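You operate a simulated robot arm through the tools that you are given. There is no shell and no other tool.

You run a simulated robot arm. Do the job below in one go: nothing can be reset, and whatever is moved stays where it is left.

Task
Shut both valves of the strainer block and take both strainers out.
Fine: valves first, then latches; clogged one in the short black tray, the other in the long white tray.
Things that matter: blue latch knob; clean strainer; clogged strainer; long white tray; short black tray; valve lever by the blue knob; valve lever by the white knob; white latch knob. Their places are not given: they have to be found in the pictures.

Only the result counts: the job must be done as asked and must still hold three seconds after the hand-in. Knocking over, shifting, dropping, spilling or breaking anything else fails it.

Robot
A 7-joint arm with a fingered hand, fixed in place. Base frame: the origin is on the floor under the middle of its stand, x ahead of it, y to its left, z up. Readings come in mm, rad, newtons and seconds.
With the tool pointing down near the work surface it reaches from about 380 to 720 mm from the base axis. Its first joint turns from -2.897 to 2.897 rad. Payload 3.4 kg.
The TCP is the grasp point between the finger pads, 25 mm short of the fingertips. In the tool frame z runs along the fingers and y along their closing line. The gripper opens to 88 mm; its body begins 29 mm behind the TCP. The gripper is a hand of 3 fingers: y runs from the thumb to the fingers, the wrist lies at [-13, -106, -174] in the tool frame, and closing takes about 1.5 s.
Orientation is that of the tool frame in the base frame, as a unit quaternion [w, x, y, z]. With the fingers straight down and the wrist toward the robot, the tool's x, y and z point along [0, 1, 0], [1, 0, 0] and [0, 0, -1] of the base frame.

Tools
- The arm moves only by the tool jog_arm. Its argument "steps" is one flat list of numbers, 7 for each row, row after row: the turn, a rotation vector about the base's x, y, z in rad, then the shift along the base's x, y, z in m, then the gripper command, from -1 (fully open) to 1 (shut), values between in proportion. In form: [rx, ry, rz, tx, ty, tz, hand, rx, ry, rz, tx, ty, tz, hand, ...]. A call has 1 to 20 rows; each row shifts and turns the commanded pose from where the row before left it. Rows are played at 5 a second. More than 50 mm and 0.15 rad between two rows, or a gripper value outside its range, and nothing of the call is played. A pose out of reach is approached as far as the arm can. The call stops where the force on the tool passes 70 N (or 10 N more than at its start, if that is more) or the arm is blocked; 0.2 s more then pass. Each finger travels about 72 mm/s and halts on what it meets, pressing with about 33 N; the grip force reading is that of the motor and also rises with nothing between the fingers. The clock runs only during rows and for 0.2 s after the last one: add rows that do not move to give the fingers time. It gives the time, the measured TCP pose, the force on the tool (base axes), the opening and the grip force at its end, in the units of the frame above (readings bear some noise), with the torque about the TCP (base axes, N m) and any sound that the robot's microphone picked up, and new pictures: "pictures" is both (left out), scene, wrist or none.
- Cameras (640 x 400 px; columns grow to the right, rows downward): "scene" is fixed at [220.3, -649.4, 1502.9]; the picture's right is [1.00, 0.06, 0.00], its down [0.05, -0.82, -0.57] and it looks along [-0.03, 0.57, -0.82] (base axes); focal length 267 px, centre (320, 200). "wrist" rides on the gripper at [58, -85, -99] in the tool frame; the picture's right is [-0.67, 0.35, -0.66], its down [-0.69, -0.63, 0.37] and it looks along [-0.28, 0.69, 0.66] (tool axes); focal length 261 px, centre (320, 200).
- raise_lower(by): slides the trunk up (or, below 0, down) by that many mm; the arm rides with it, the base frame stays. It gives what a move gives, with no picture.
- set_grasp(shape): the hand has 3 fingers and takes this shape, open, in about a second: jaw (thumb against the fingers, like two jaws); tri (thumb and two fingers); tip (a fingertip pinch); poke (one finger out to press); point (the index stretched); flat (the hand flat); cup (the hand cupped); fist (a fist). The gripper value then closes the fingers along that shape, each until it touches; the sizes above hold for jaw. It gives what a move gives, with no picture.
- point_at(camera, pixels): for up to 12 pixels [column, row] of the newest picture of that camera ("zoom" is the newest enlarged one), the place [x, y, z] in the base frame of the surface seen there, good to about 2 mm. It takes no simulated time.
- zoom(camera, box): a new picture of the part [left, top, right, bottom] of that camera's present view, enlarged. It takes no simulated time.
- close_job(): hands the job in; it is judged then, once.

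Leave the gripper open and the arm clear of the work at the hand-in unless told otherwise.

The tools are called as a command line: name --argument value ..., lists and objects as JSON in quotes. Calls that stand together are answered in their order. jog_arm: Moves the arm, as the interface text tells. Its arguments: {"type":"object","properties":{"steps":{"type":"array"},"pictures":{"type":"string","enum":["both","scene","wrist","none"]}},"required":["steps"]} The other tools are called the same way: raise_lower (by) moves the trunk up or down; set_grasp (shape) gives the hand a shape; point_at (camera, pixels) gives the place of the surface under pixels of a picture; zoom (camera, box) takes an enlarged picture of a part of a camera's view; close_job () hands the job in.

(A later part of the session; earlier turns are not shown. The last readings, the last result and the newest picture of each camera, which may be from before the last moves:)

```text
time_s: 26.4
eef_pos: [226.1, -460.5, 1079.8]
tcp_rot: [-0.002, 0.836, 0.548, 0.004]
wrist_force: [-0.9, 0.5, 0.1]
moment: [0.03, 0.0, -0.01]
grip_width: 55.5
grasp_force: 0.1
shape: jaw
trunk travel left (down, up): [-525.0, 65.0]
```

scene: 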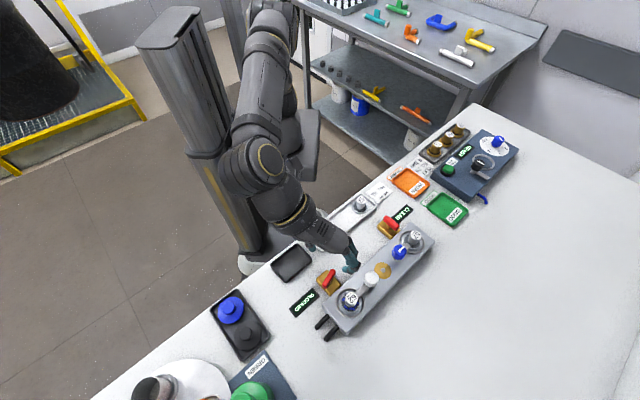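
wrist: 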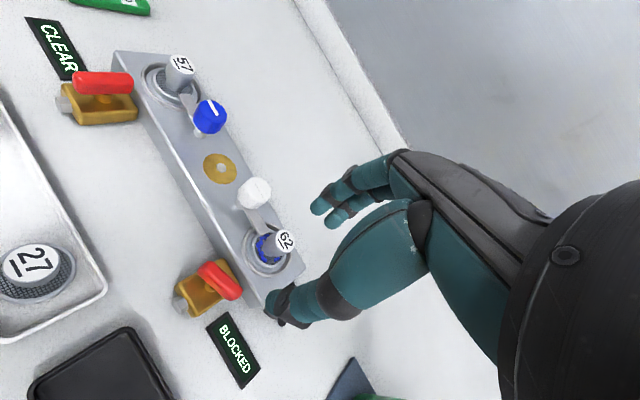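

Yaw is −23.6°, square to the lever. Since the far fingers would overhang the block (top z≈930, ring ≈936), I'll narrow the opening to 30 mm and stop at z=962 so the tips stay near 937.

jog_arm --steps '[0, 0, 0, 0.0024, 0, -0.04, 0.318, 0, 0, 0, 0, 0, -0.04, 0.318, 0, 0, 0, 0, 0, -0.02, 0.318, 0, 0, 0, 0, 0, -0.018, 0.318, 0, 0, 0, 0, 0, 0, 0.318]'

zoom --camera "wrist" --box '[220, 170, 380, 310]'

zoom --camera "scene" --box '[295, 235, 395, 325]'

```text
time_s: 27.6
eef_pos: [228.4, -459.6, 961.3]
tcp_rot: [-0.003, 0.836, 0.549, 0.005]
wrist_force: [0.0, 0.7, 0.3]
moment: [0.02, 0.01, -0.01]
grip_width: 30.5
grasp_force: 0.0
shape: jaw
trunk travel left (down, up): [-525.0, 65.0]
```

scene: 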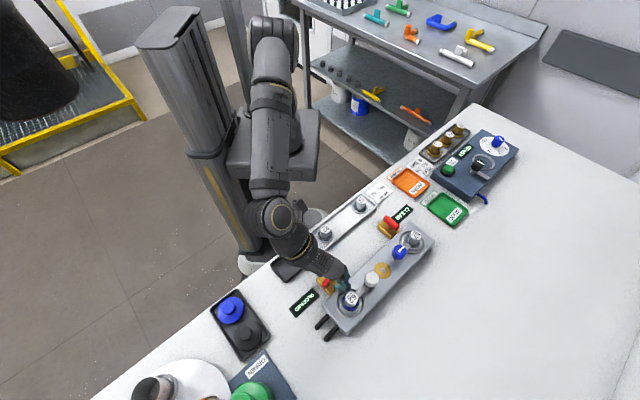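
wrist: 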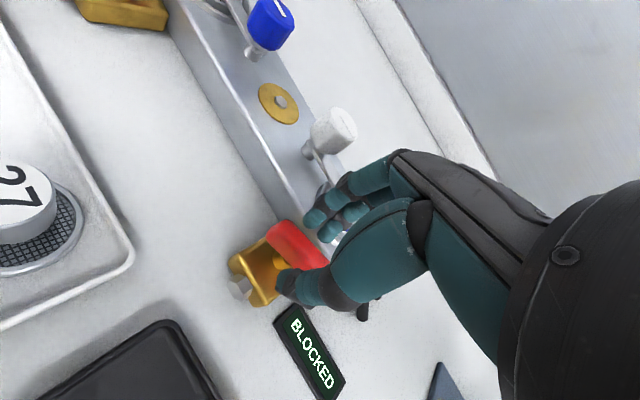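

```text
2.86 times, centred on (300, 240) of wrist
```

zoom: 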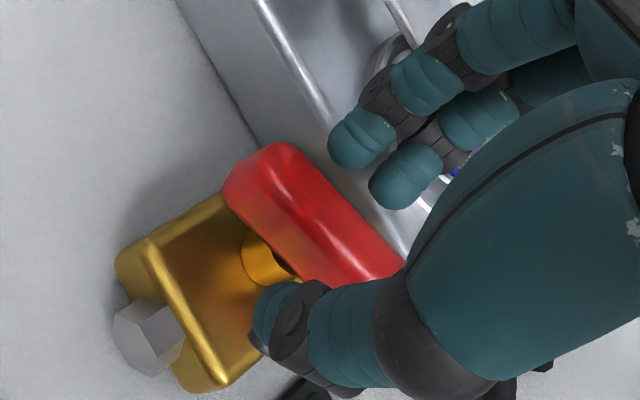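

```text
4.44 times, centred on (345, 280) of scene
```

zoom: 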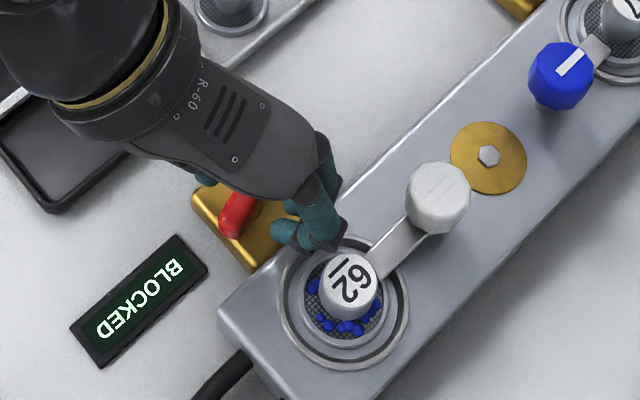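

Clear. I'll close on the lever and turn 0.42 rad clockwise to finish (final yaw ≈ −47°).

jog_arm --steps '[0, 0, 0, 0, 0, 0, 1, 0, 0, 0, 0, 0, 0, 1, 0, 0, 0, 0, 0, 0, 1, 0, 0, -0.07, 0, 0, 0, 1, 0, 0, -0.07, 0, 0, 0, 1, 0, 0, -0.07, 0, 0, 0, 1, 0, 0, -0.07, 0, 0, 0, 1, 0, 0, -0.07, 0, 0, 0, 1, 0, 0, -0.04, 0, 0, 0, 1, 0, 0, 0, 0, 0, 0, 1]'

zoom --camera "wrist" --box '[220, 170, 380, 310]'

zoom --camera "scene" --box '[295, 235, 395, 325]'

```text
time_s: 29.8
eef_pos: [228.7, -460.3, 961.2]
tcp_rot: [-0.003, 0.927, 0.375, 0.005]
wrist_force: [-0.2, 4.1, -7.2]
moment: [0.05, 0.02, 0.05]
grip_width: 7.3
grasp_force: 33.3
shape: jaw
trunk travel left (down, up): [-525.0, 65.0]
```

scene: 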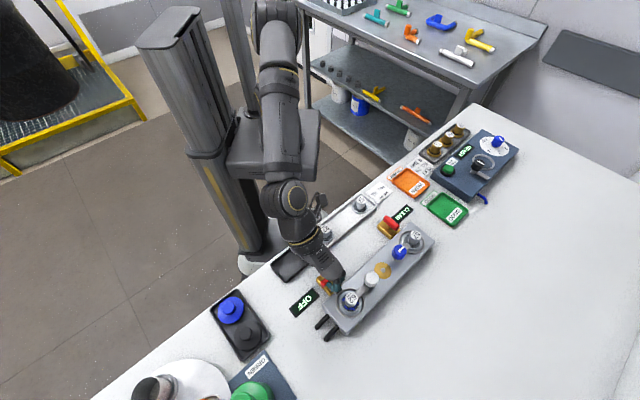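
wrist: 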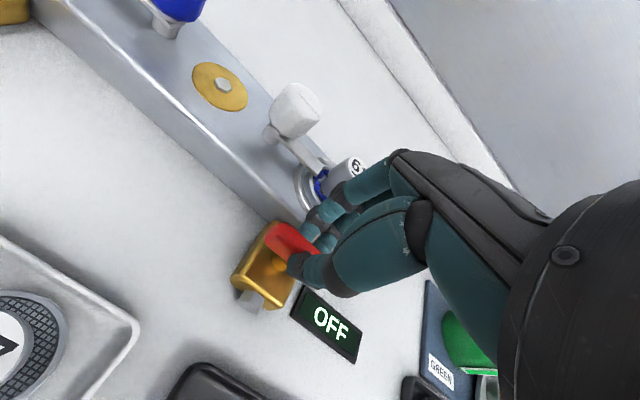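

```text
2.86 times, centred on (300, 240) of wrist
```

zoom: 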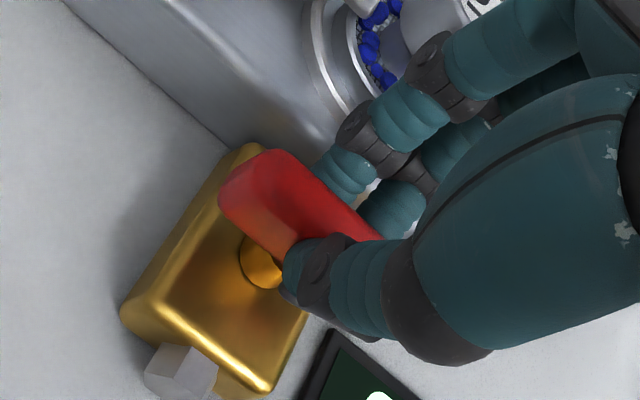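

```text
4.44 times, centred on (345, 280) of scene
```

zoom: 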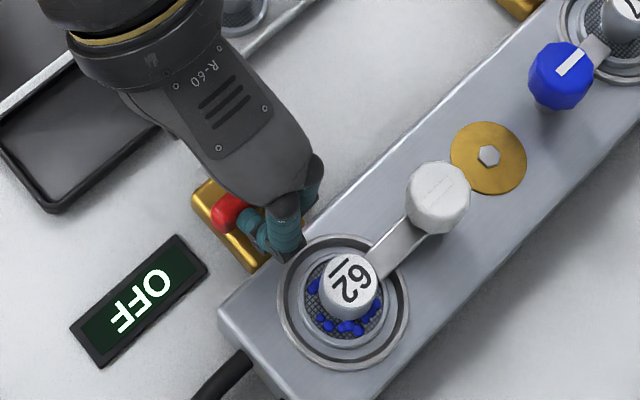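

The display by the white side now reads OFF, so that valve is shut. I'll open the hand, raise straight up, and measure the lever.

jog_arm --steps '[0, 0, 0, 0, 0, 0, 0.318, 0, 0, 0, 0, 0, 0, 0.318, 0, 0, 0, 0, 0, 0.03, 0.318, 0, 0, 0, 0, 0, 0.045, 0.318, 0, 0, 0, 0, 0, 0.045, 0.318, 0, 0, 0, 0, 0, 0, 0.318]'

zoom --camera "scene" --box '[285, 200, 445, 330]'

```text
time_s: 31.2
eef_pos: [227.2, -462.4, 1082.8]
tcp_rot: [-0.002, 0.927, 0.375, 0.004]
wrist_force: [-0.4, -0.3, -0.6]
moment: [0.02, 0.0, 0.03]
grip_width: 30.0
grasp_force: 0.0
shape: jaw
trunk travel left (down, up): [-525.0, 65.0]
```

scene: 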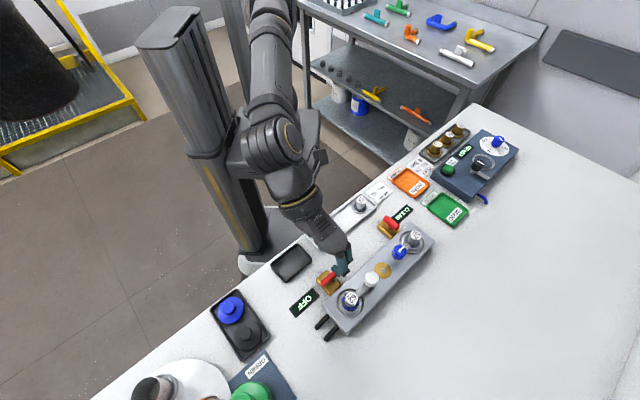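
wrist: 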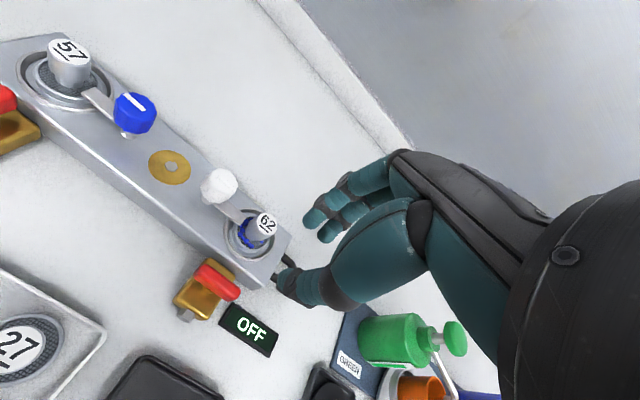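

```text
3.08 times, centred on (365, 265) of scene
```

zoom: 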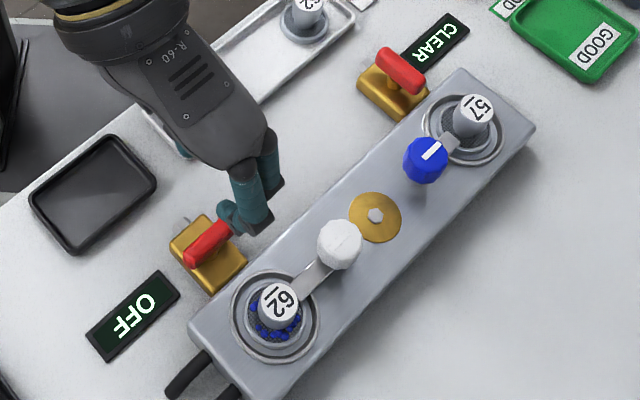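

point_at --camera "zoom" --pixels '[[219, 230], [190, 260], [205, 245], [384, 55], [418, 84], [401, 70]]'

point_at --camera "wrist" --pixels '[[202, 273], [234, 294], [218, 283]]'

```text
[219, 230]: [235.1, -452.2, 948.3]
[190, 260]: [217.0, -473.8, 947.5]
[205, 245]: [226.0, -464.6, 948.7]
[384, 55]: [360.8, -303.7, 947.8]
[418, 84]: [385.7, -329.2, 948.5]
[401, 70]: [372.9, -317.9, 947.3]
```

```text
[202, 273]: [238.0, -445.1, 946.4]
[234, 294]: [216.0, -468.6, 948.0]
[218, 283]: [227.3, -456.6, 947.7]
```

The white-side lever now lies along the block axis (≈47–50°, versus 45° ideal) and shows OFF. Next I'll carry the hand above the blue-side lever at (373, −317), turning to yaw +45°.

jog_arm --steps '[0, 0, 0.1444, 0.0133, 0.0132, 0, -0.27, 0, 0, 0.1444, 0.0133, 0.0132, 0, -0.27, 0, 0, 0.1444, 0.0133, 0.0132, 0, -0.27, 0, 0, 0.1444, 0.0133, 0.0132, 0, -0.27, 0, 0, 0.1444, 0.0133, 0.0132, 0, -0.27, 0, 0, 0.1444, 0.0133, 0.0132, 0, -0.27, 0, 0, 0.1444, 0.0133, 0.0132, 0, -0.27, 0, 0, 0.1444, 0.0133, 0.0132, 0, -0.27, 0, 0, 0.1444, 0.0133, 0.0132, 0, -0.27, 0, 0, 0.1444, 0.0133, 0.0132, 0, -0.27, 0, 0, 0.1444, 0.0133, 0.0132, 0, -0.27, 0, 0, 0, 0, 0, 0, -0.27]'

```text
time_s: 33.8
eef_pos: [377.5, -314.6, 1081.6]
tcp_rot: [-0.004, 0.382, 0.924, 0.002]
wrist_force: [-0.8, -0.9, -0.5]
moment: [-0.03, 0.0, -0.01]
grip_width: 55.8
grasp_force: 0.1
shape: jaw
trunk travel left (down, up): [-525.0, 65.0]
```

scene: 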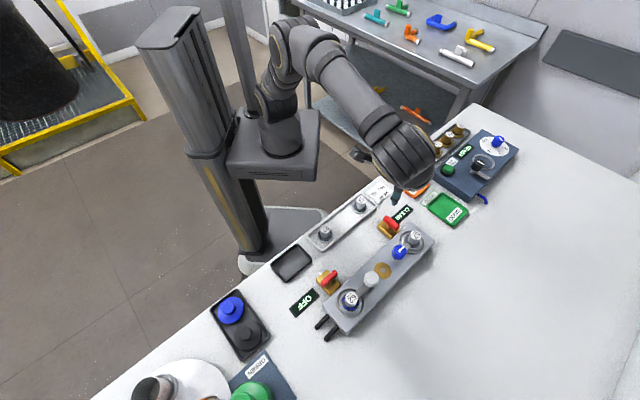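
wrist: 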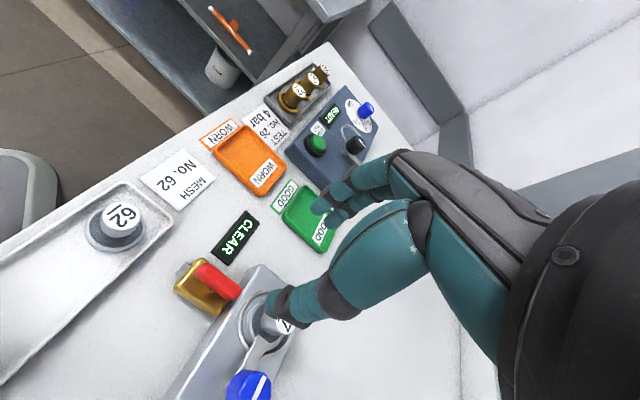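

Yaw is +45°. I'll descend to z≈990 with a small correction toward (372.7, −317), then look.

jog_arm --steps '[0, 0, 0, -0.0045, -0.0022, -0.045, -0.27, 0, 0, 0, 0, 0, -0.046, -0.27, 0, 0, 0, 0, 0, 0, -0.27, 0, 0, 0, 0, 0, 0, -0.27]'

```text
time_s: 34.8
eef_pos: [371.8, -318.1, 989.2]
tcp_rot: [-0.005, 0.382, 0.924, 0.002]
wrist_force: [-0.6, -0.8, -0.6]
moment: [0.05, -0.01, -0.01]
grip_width: 55.4
grasp_force: 0.0
shape: jaw
trunk travel left (down, up): [-525.0, 65.0]
```

scene: 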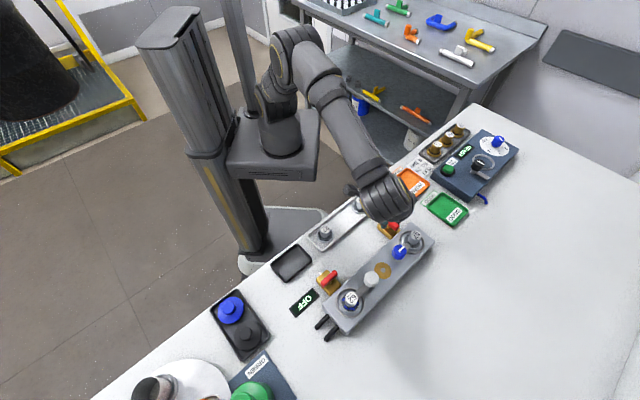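
wrist: 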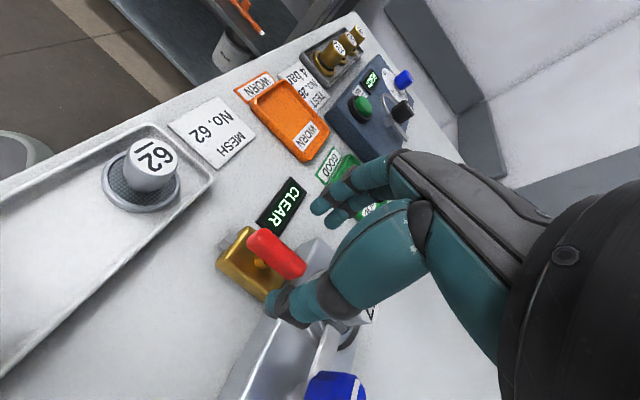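

The lever sits between the digits at (277,254). I'll lower to z=947.

jog_arm --steps '[0, 0, 0, 0.0005, 0.001, -0.022, -0.27, 0, 0, 0, 0, 0, -0.02, -0.27, 0, 0, 0, 0, 0, 0, -0.27, 0, 0, 0, 0, 0, 0, -0.27]'

zoom --camera "wrist" --box '[220, 170, 380, 310]'

```text
time_s: 35.8
eef_pos: [372.2, -317.2, 947.9]
tcp_rot: [-0.005, 0.382, 0.924, 0.003]
wrist_force: [0.1, -0.2, -0.8]
moment: [0.03, 0.01, -0.01]
grip_width: 55.4
grasp_force: 0.0
shape: jaw
trunk travel left (down, up): [-525.0, 65.0]
```

scene: 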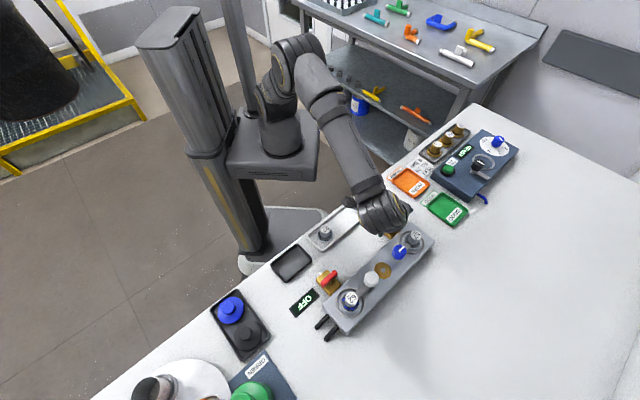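
wrist: 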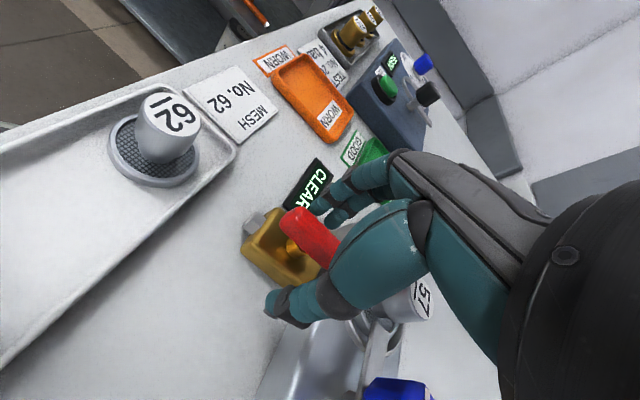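

```text
2.86 times, centred on (300, 240) of wrist
```

zoom: 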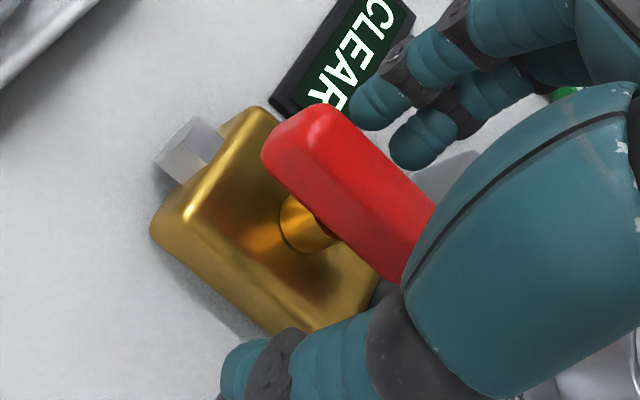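

Good straddle. I'll close, then try 0.24 rad clockwise and check the lever and torque.

jog_arm --steps '[0, 0, 0, 0, 0, 0, 0.3, 0, 0, 0, 0, 0, 0, 1, 0, 0, 0, 0, 0, 0, 1, 0, 0, 0, 0, 0, 0, 1, 0, 0, -0.06, 0, 0, 0, 1, 0, 0, -0.06, 0, 0, 0, 1, 0, 0, -0.06, 0, 0, 0, 1, 0, 0, -0.06, 0, 0, 0, 1, 0, 0, 0, 0, 0, 0, 1]'

zoom --camera "wrist" --box '[220, 170, 380, 310]'

```text
time_s: 37.8
eef_pos: [371.2, -316.4, 948.8]
tcp_rot: [-0.005, 0.49, 0.872, 0.002]
wrist_force: [-0.1, -0.1, -0.9]
moment: [0.0, -0.01, 0.05]
grip_width: 7.8
grasp_force: 33.2
shape: jaw
trunk travel left (down, up): [-525.0, 65.0]
```

scene: 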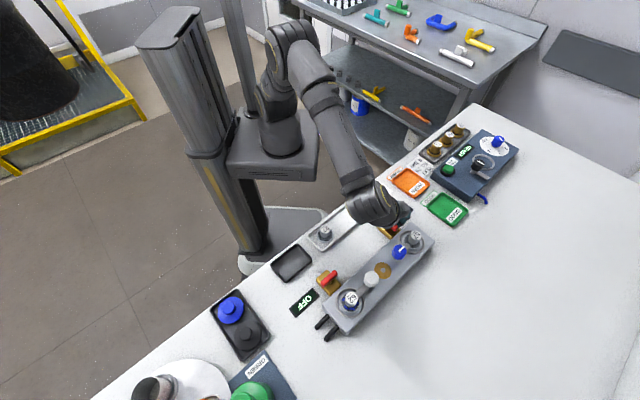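
wrist: 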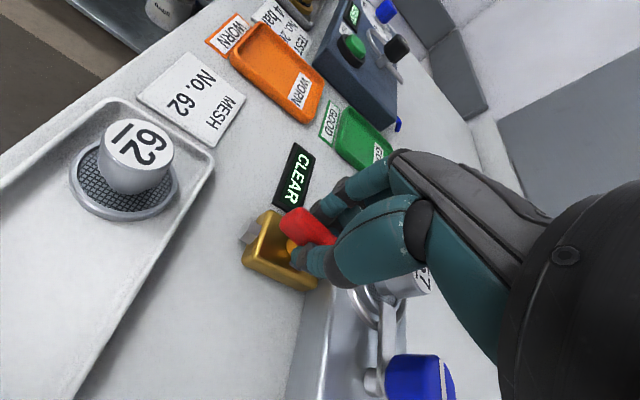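

```text
2.86 times, centred on (300, 240) of wrist
```

zoom: 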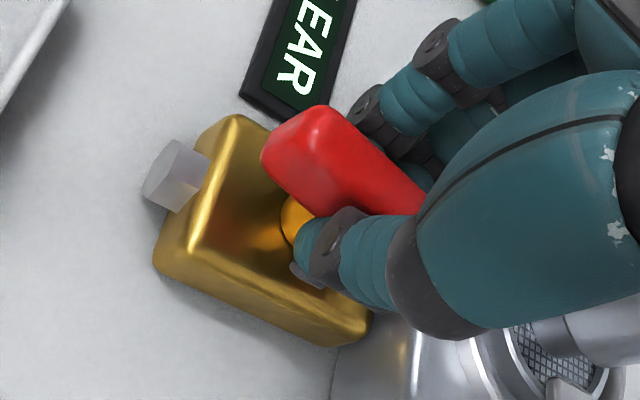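

The lever is following clockwise. Before the far fingers swing over the block, I'll loosen, raise 13 mm, re-grip, and turn about 0.7 rad further.

jog_arm --steps '[0, 0, 0, 0, 0, 0, 0.5, 0, 0, 0, 0, 0, 0.013, 0.5, 0, 0, 0, 0, 0, 0, 1, 0, 0, 0, 0, 0, 0, 1, 0, 0, -0.07, 0, 0, 0, 1, 0, 0, -0.07, 0, 0, 0, 1, 0, 0, -0.07, 0, 0, 0, 1, 0, 0, -0.07, 0, 0, 0, 1, 0, 0, -0.07, 0, 0, 0, 1, 0, 0, -0.07, 0, 0, 0, 1, 0, 0, -0.07, 0, 0, 0, 1, 0, 0, -0.07, 0, 0, 0, 1, 0, 0, -0.07, 0, 0, 0, 1, 0, 0, -0.07, 0, 0, 0, 1, 0, 0, 0, 0, 0, 0, 1]'

zoom --camera "wrist" --box '[220, 170, 380, 310]'

```text
time_s: 41.0
eef_pos: [370.2, -313.8, 961.6]
tcp_rot: [-0.004, 0.759, 0.651, 0.004]
wrist_force: [-7.4, 7.9, -3.8]
moment: [0.15, 0.13, 0.07]
grip_width: 8.0
grasp_force: 33.0
shape: jaw
trunk travel left (down, up): [-525.0, 65.0]
```

scene: 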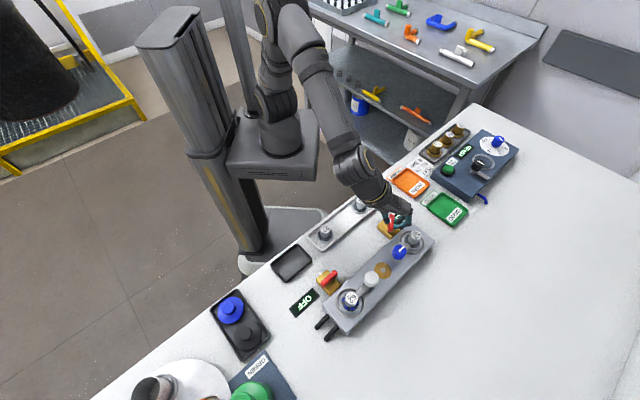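
wrist: 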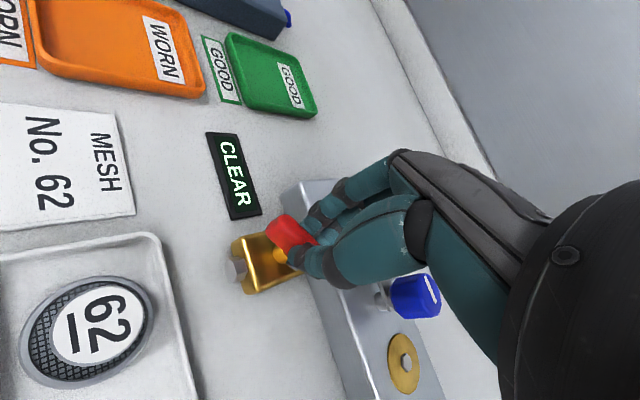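

```text
2.86 times, centred on (300, 240) of wrist
```

zoom: 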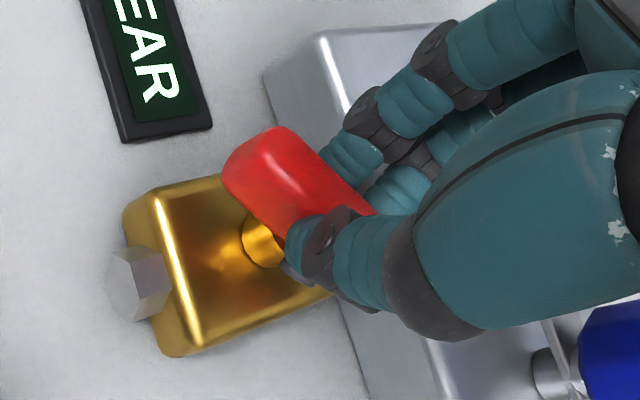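

≈54° turned, torque low. I'll turn the remaining ~0.69 rad clockwise.

jog_arm --steps '[0, 0, -0.07, 0, 0, 0, 1, 0, 0, -0.07, 0, 0, 0, 1, 0, 0, -0.07, 0, 0, 0, 1, 0, 0, -0.07, 0, 0, 0, 1, 0, 0, -0.07, 0, 0, 0, 1, 0, 0, -0.07, 0, 0, 0, 1, 0, 0, -0.07, 0, 0, 0, 1, 0, 0, -0.07, 0, 0, 0, 1, 0, 0, -0.07, 0, 0, 0, 1, 0, 0, -0.06, 0, 0, 0, 1, 0, 0, 0, 0, 0, 0, 1]'

zoom --camera "wrist" --box '[220, 170, 380, 310]'

zoom --camera "scene" --box '[340, 180, 460, 280]'

```text
time_s: 43.4
eef_pos: [371.7, -314.1, 960.5]
tcp_rot: [-0.001, 0.934, 0.357, 0.005]
wrist_force: [-0.4, 17.3, -2.2]
moment: [0.37, 0.1, 0.15]
grip_width: 7.1
grasp_force: 33.0
shape: jaw
trunk travel left (down, up): [-525.0, 65.0]
```

scene: 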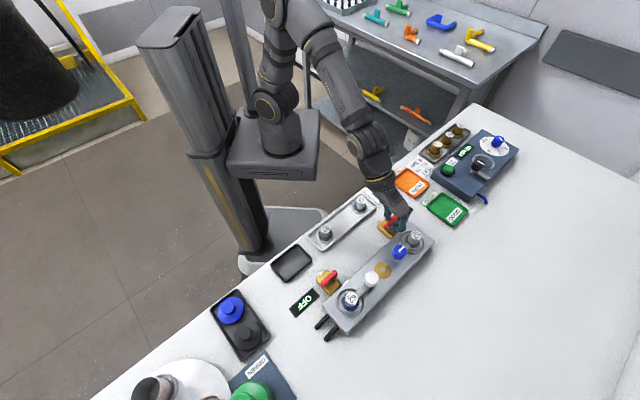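
wrist: 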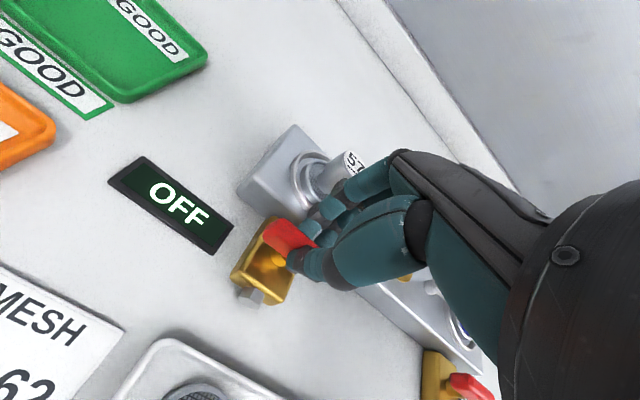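

```text
2.86 times, centred on (300, 240) of wrist
```

zoom: 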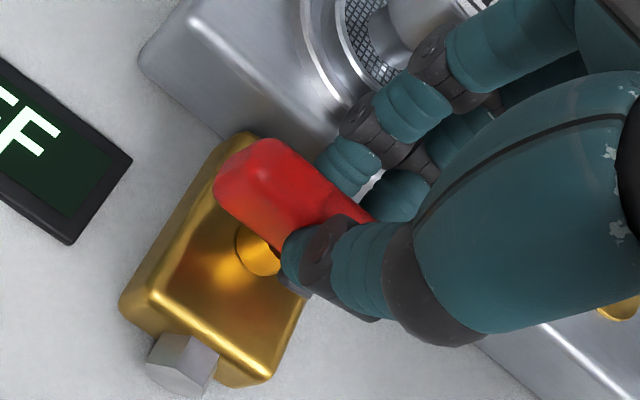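

```text
4.00 times, centred on (400, 230) of scene
```

zoom: 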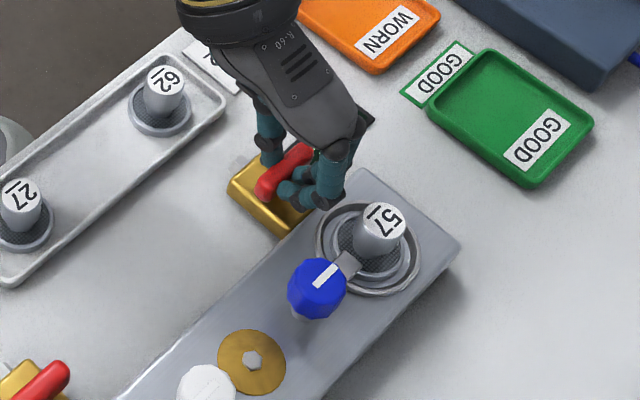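

The blue-side display now reads OFF too. I'll release to 30 mm and rise, then inspect both levers.

jog_arm --steps '[0, 0, 0, 0, 0, 0, 0.318, 0, 0, 0, 0, 0, 0, 0.318, 0, 0, 0, 0, 0, 0.03, 0.318, 0, 0, 0, 0, 0, 0.045, 0.318, 0, 0, 0, 0, 0, 0.045, 0.318, 0, 0, 0, -0.02, 0.02, 0.03, 0.318, 0, 0, 0, 0, 0, 0, 0.318]'

zoom --camera "scene" --box '[285, 200, 445, 330]'

```text
time_s: 45.0
eef_pos: [351.0, -297.8, 1111.1]
tcp_rot: [-0.002, 0.935, 0.356, 0.005]
wrist_force: [0.6, 0.1, 0.3]
moment: [0.02, 0.01, 0.0]
grip_width: 29.9
grasp_force: 0.1
shape: jaw
trunk travel left (down, up): [-525.0, 65.0]
```

scene: 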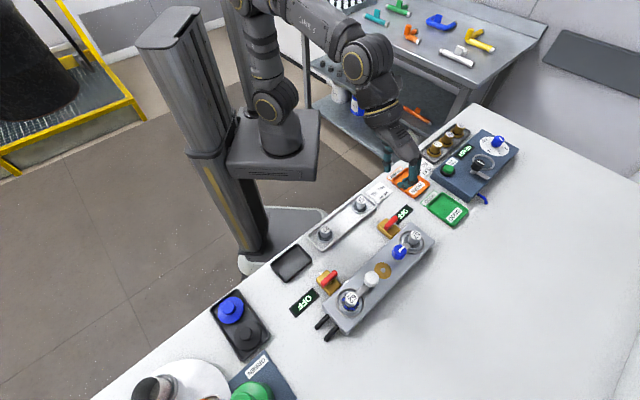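
wrist: 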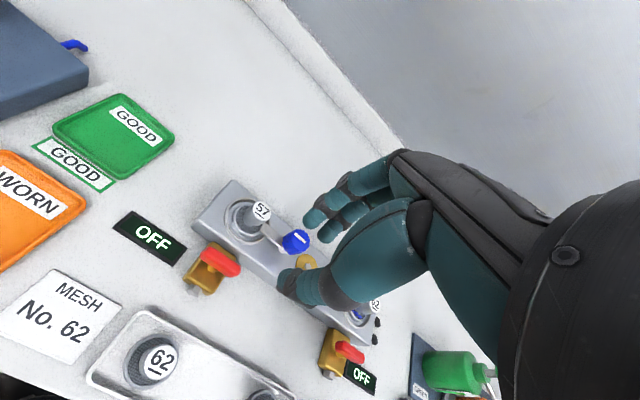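

```text
3.08 times, centred on (365, 265) of scene
```

zoom: 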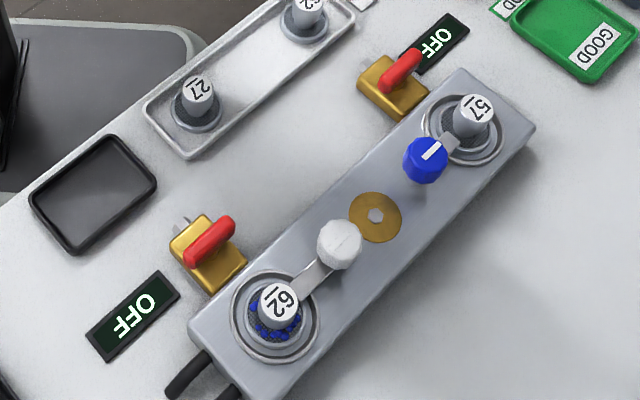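

Both displays read OFF and both levers lie along the block. Now the latches. I'll hover over the blue knob (375.5, −402) at z≈1050 with the natural yaw.

jog_arm --steps '[0, 0, 0.02, 0.0082, -0.0347, -0.01, -0.136, 0, 0, 0.02, 0.0082, -0.0347, -0.02, -0.136, 0, 0, 0.015, 0.0082, -0.0347, -0.03, -0.136, 0, 0, 0, 0, 0, 0, -0.136, 0, 0, 0, 0, 0, 0, -0.136]'

zoom --camera "wrist" --box '[180, 170, 380, 330]'

```text
time_s: 46.2
eef_pos: [377.1, -400.0, 1052.0]
tcp_rot: [-0.003, 0.924, 0.382, 0.005]
wrist_force: [0.0, 0.1, 0.0]
moment: [-0.01, -0.01, 0.0]
grip_width: 49.7
grasp_force: 0.0
shape: jaw
trunk travel left (down, up): [-525.0, 65.0]
```

scene: 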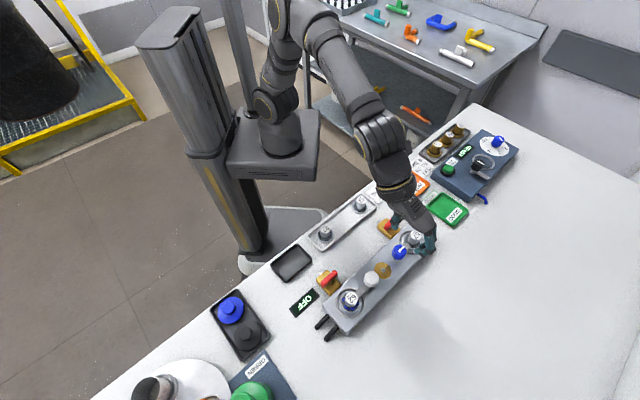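
wrist: 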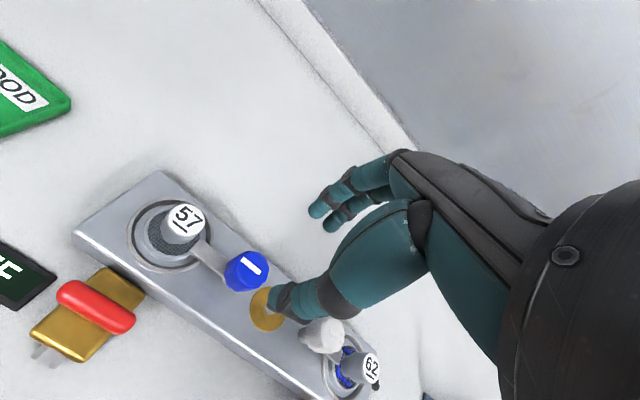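

```text
2.50 times, centred on (280, 250) of wrist
```

zoom: 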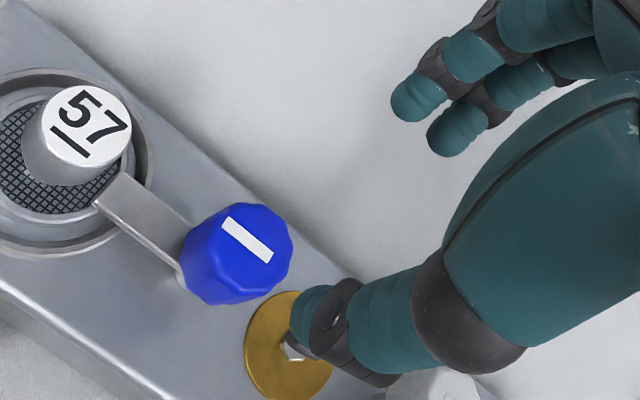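

I'll measure knob top, knob lower edge, latch arm and handle in this zoom.

point_at --camera "zoom" --pixels '[[247, 242], [225, 215], [285, 235], [205, 298], [190, 270], [150, 225], [112, 190], [86, 125], [45, 170], [40, 225], [20, 245], [235, 300]]'

```text
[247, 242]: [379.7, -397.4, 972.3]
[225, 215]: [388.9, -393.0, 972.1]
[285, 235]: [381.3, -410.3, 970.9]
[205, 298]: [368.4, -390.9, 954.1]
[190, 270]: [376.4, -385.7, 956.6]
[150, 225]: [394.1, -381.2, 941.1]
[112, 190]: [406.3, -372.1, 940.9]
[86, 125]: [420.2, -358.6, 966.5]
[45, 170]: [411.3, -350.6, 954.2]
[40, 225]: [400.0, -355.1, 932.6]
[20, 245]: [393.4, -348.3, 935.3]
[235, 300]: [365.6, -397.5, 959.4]
```

The knob spans z≈953–973 with a ~13 mm radius; the arm is at z≈941. I'll descend to z≈975 around the knob (opening 50 mm), keeping the tips above the latch arm.

jog_arm --steps '[0, 0, 0, -0.0003, 0, -0.04, -0.136, 0, 0, 0, 0, 0, -0.02, -0.136, 0, 0, 0, 0, 0, -0.017, -0.136, 0, 0, 0, 0, 0, 0, -0.136, 0, 0, 0, 0, 0, 0, -0.136]'

zoom --camera "wrist" --box '[200, 150, 400, 310]'

zoom --camera "scene" --box '[340, 190, 460, 290]'

```text
time_s: 47.4
eef_pos: [375.9, -399.5, 974.6]
tcp_rot: [-0.002, 0.924, 0.381, 0.005]
wrist_force: [-0.1, 0.0, -0.5]
moment: [-0.01, 0.0, 0.0]
grip_width: 49.6
grasp_force: 0.0
shape: jaw
trunk travel left (down, up): [-525.0, 65.0]
```

scene: 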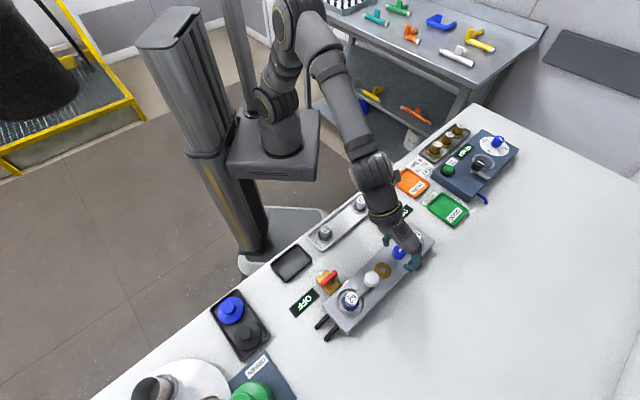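
wrist: 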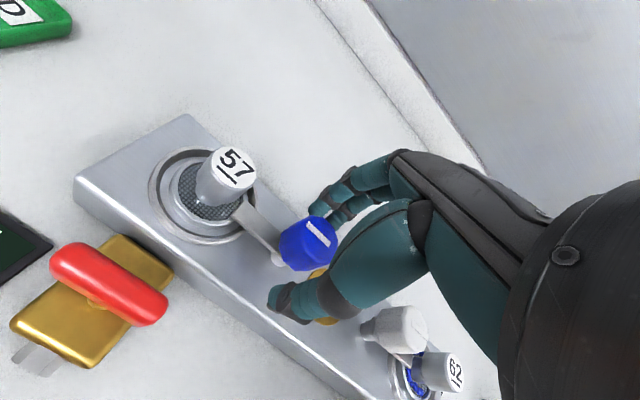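

```text
2.50 times, centred on (300, 230) of wrist
```

zoom: 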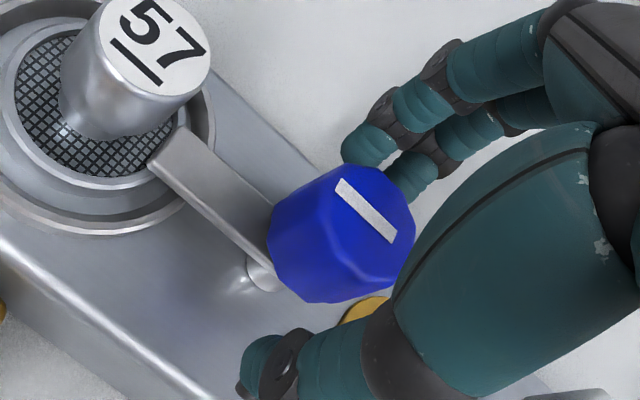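

```text
4.00 times, centred on (400, 240) of scene
```

zoom: 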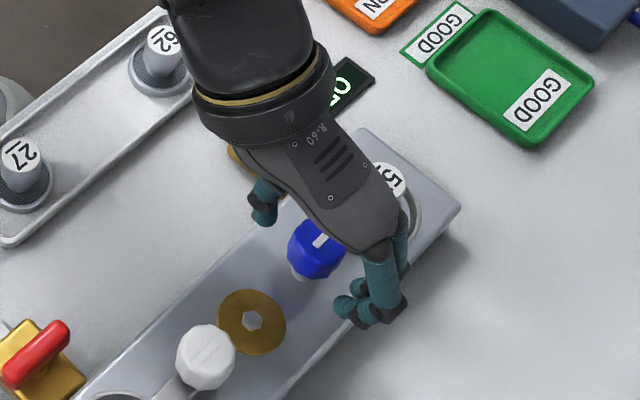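

The knob sits between thumb and fingers. I'll close on it and test a 0.24 rad clockwise turn.

jog_arm --steps '[0, 0, 0, 0, 0, 0, 0.3, 0, 0, 0, 0, 0, 0, 1, 0, 0, 0, 0, 0, 0, 1, 0, 0, 0, 0, 0, 0, 1, 0, 0, -0.06, 0, 0, 0, 1, 0, 0, -0.06, 0, 0, 0, 1, 0, 0, -0.06, 0, 0, 0, 1, 0, 0, -0.06, 0, 0, 0, 1, 0, 0, 0, 0, 0, 0, 1]'

zoom --camera "wrist" --box '[160, 130, 380, 310]'

```text
time_s: 49.4
eef_pos: [375.9, -400.4, 973.6]
tcp_rot: [-0.001, 0.963, 0.268, 0.005]
wrist_force: [-1.8, 3.2, -5.0]
moment: [0.05, 0.0, 0.03]
grip_width: 19.0
grasp_force: 32.3
shape: jaw
trunk travel left (down, up): [-525.0, 65.0]
```

scene: 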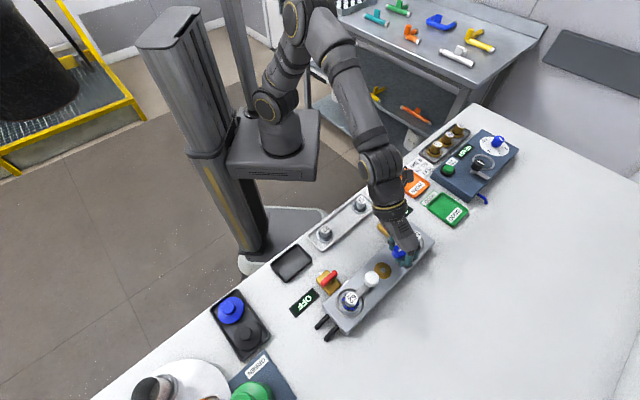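
wrist: 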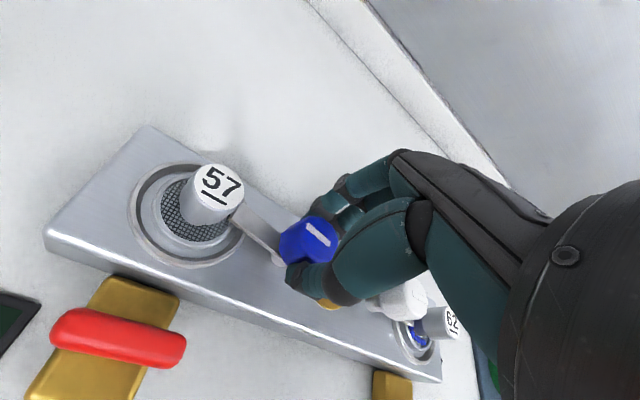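

```text
2.22 times, centred on (270, 220) of wrist
```

zoom: 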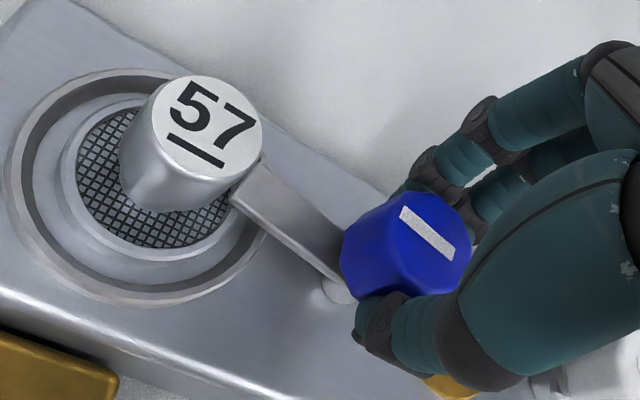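

The latch arm kept its place relative to the hand, so it is swinging clockwise with low torque. I'll continue clockwise 0.7 rad.

jog_arm --steps '[0, 0, -0.07, 0, 0, 0, 1, 0, 0, -0.07, 0, 0, 0, 1, 0, 0, -0.07, 0, 0, 0, 1, 0, 0, -0.07, 0, 0, 0, 1, 0, 0, -0.07, 0, 0, 0, 1, 0, 0, -0.07, 0, 0, 0, 1, 0, 0, -0.07, 0, 0, 0, 1, 0, 0, -0.07, 0, 0, 0, 1, 0, 0, -0.07, 0, 0, 0, 1, 0, 0, -0.07, 0, 0, 0, 1, 0, 0, 0, 0, 0, 0, 1]'

zoom --camera "scene" --box '[350, 200, 450, 290]'

```text
time_s: 51.8
eef_pos: [375.5, -399.0, 974.4]
tcp_rot: [0.0, 0.997, -0.078, 0.005]
wrist_force: [-0.3, 8.7, -11.3]
moment: [0.11, -0.01, 0.01]
grip_width: 17.7
grasp_force: 32.6
shape: jaw
trunk travel left (down, up): [-525.0, 65.0]
```

scene: 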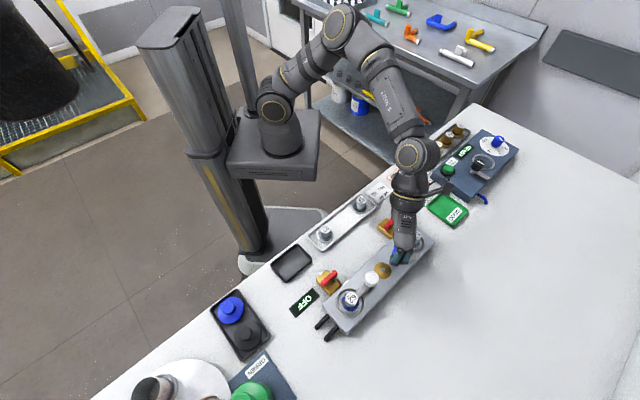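
wrist: 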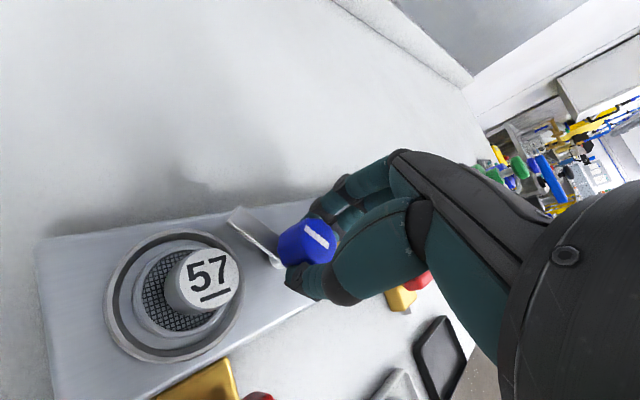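

```text
4.44 times, centred on (400, 245) of scene
```

zoom: 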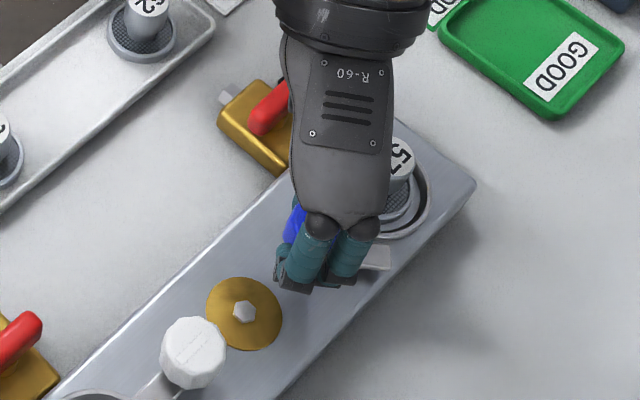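

The latch arm has swung off strainer 57's ring (about 54°). I'll continue about 0.63 rad to reach a full quarter turn.

jog_arm --steps '[0, 0, -0.07, 0, 0, 0, 1, 0, 0, -0.07, 0, 0, 0, 1, 0, 0, -0.07, 0, 0, 0, 1, 0, 0, -0.07, 0, 0, 0, 1, 0, 0, -0.07, 0, 0, 0, 1, 0, 0, -0.07, 0, 0, 0, 1, 0, 0, -0.07, 0, 0, 0, 1, 0, 0, -0.07, 0, 0, 0, 1, 0, 0, -0.07, 0, 0, 0, 1, 0, 0, 0, 0, 0, 0, 1]'

zoom --camera "wrist" --box '[160, 130, 380, 310]'

zoom --camera "scene" --box '[350, 200, 450, 290]'

```text
time_s: 54.0
eef_pos: [377.3, -399.5, 974.8]
tcp_rot: [0.002, 0.923, -0.384, 0.005]
wrist_force: [4.1, 9.2, -9.5]
moment: [0.15, -0.07, 0.02]
grip_width: 16.9
grasp_force: 33.0
shape: jaw
trunk travel left (down, up): [-525.0, 65.0]
```

scene: 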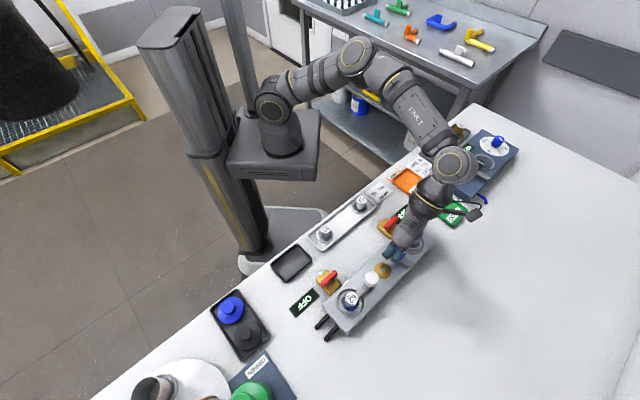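
wrist: 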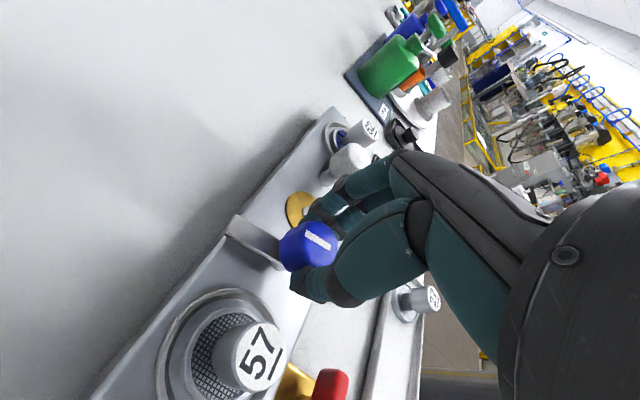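

```text
2.22 times, centred on (270, 220) of wrist
```

zoom: 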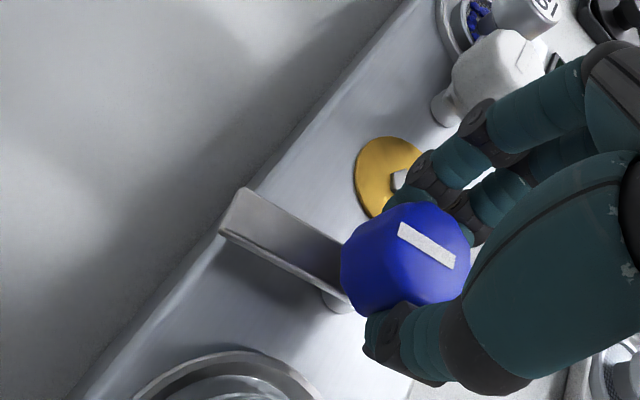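

```text
4.44 times, centred on (400, 245) of scene
```

zoom: 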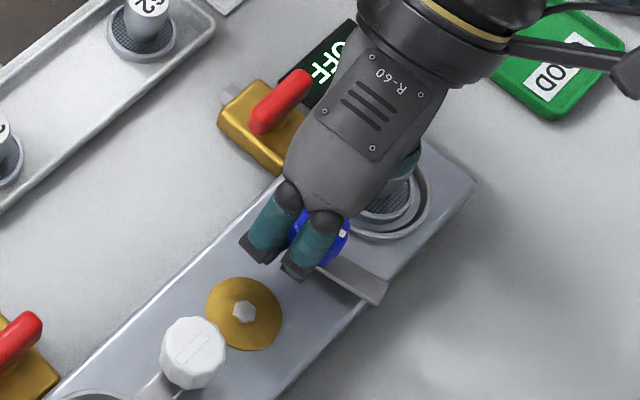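

The blue latch arm now points across the block, clear of the strainer. I'll open to about 36 mm and rise straight up.

jog_arm --steps '[0, 0, 0, 0, 0, 0, 0.18, 0, 0, 0, 0, 0, 0, 0.18, 0, 0, 0, 0, 0, 0.02, 0.18, 0, 0, 0, 0, 0, 0.04, 0.18, 0, 0, 0, 0, 0, 0.04, 0.18, 0, 0, 0, 0, 0, 0, 0.18]'

zoom --camera "scene" --box '[350, 200, 450, 290]'

```text
time_s: 55.4
eef_pos: [376.0, -400.4, 1073.8]
tcp_rot: [0.002, 0.923, -0.384, 0.005]
wrist_force: [0.0, 0.0, -0.5]
moment: [-0.02, 0.02, -0.01]
grip_width: 35.8
grasp_force: 0.0
shape: jaw
trunk travel left (down, up): [-525.0, 65.0]
```

scene: 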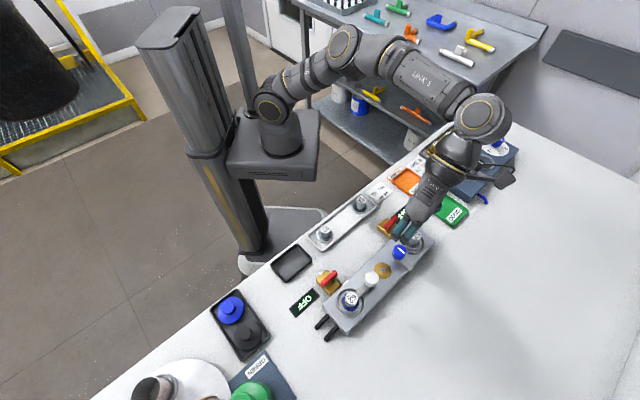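
wrist: 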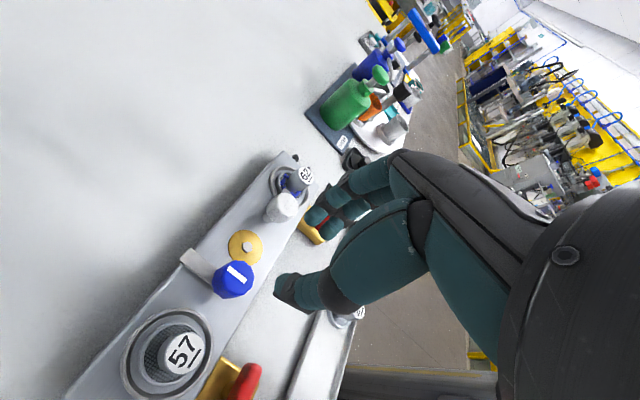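

```text
4.44 times, centred on (400, 245) of scene
```

zoom: 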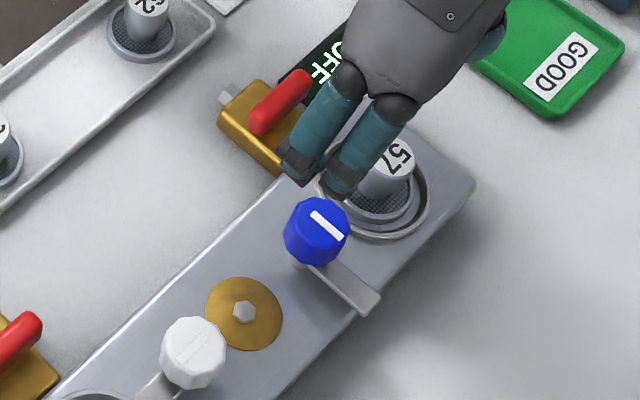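

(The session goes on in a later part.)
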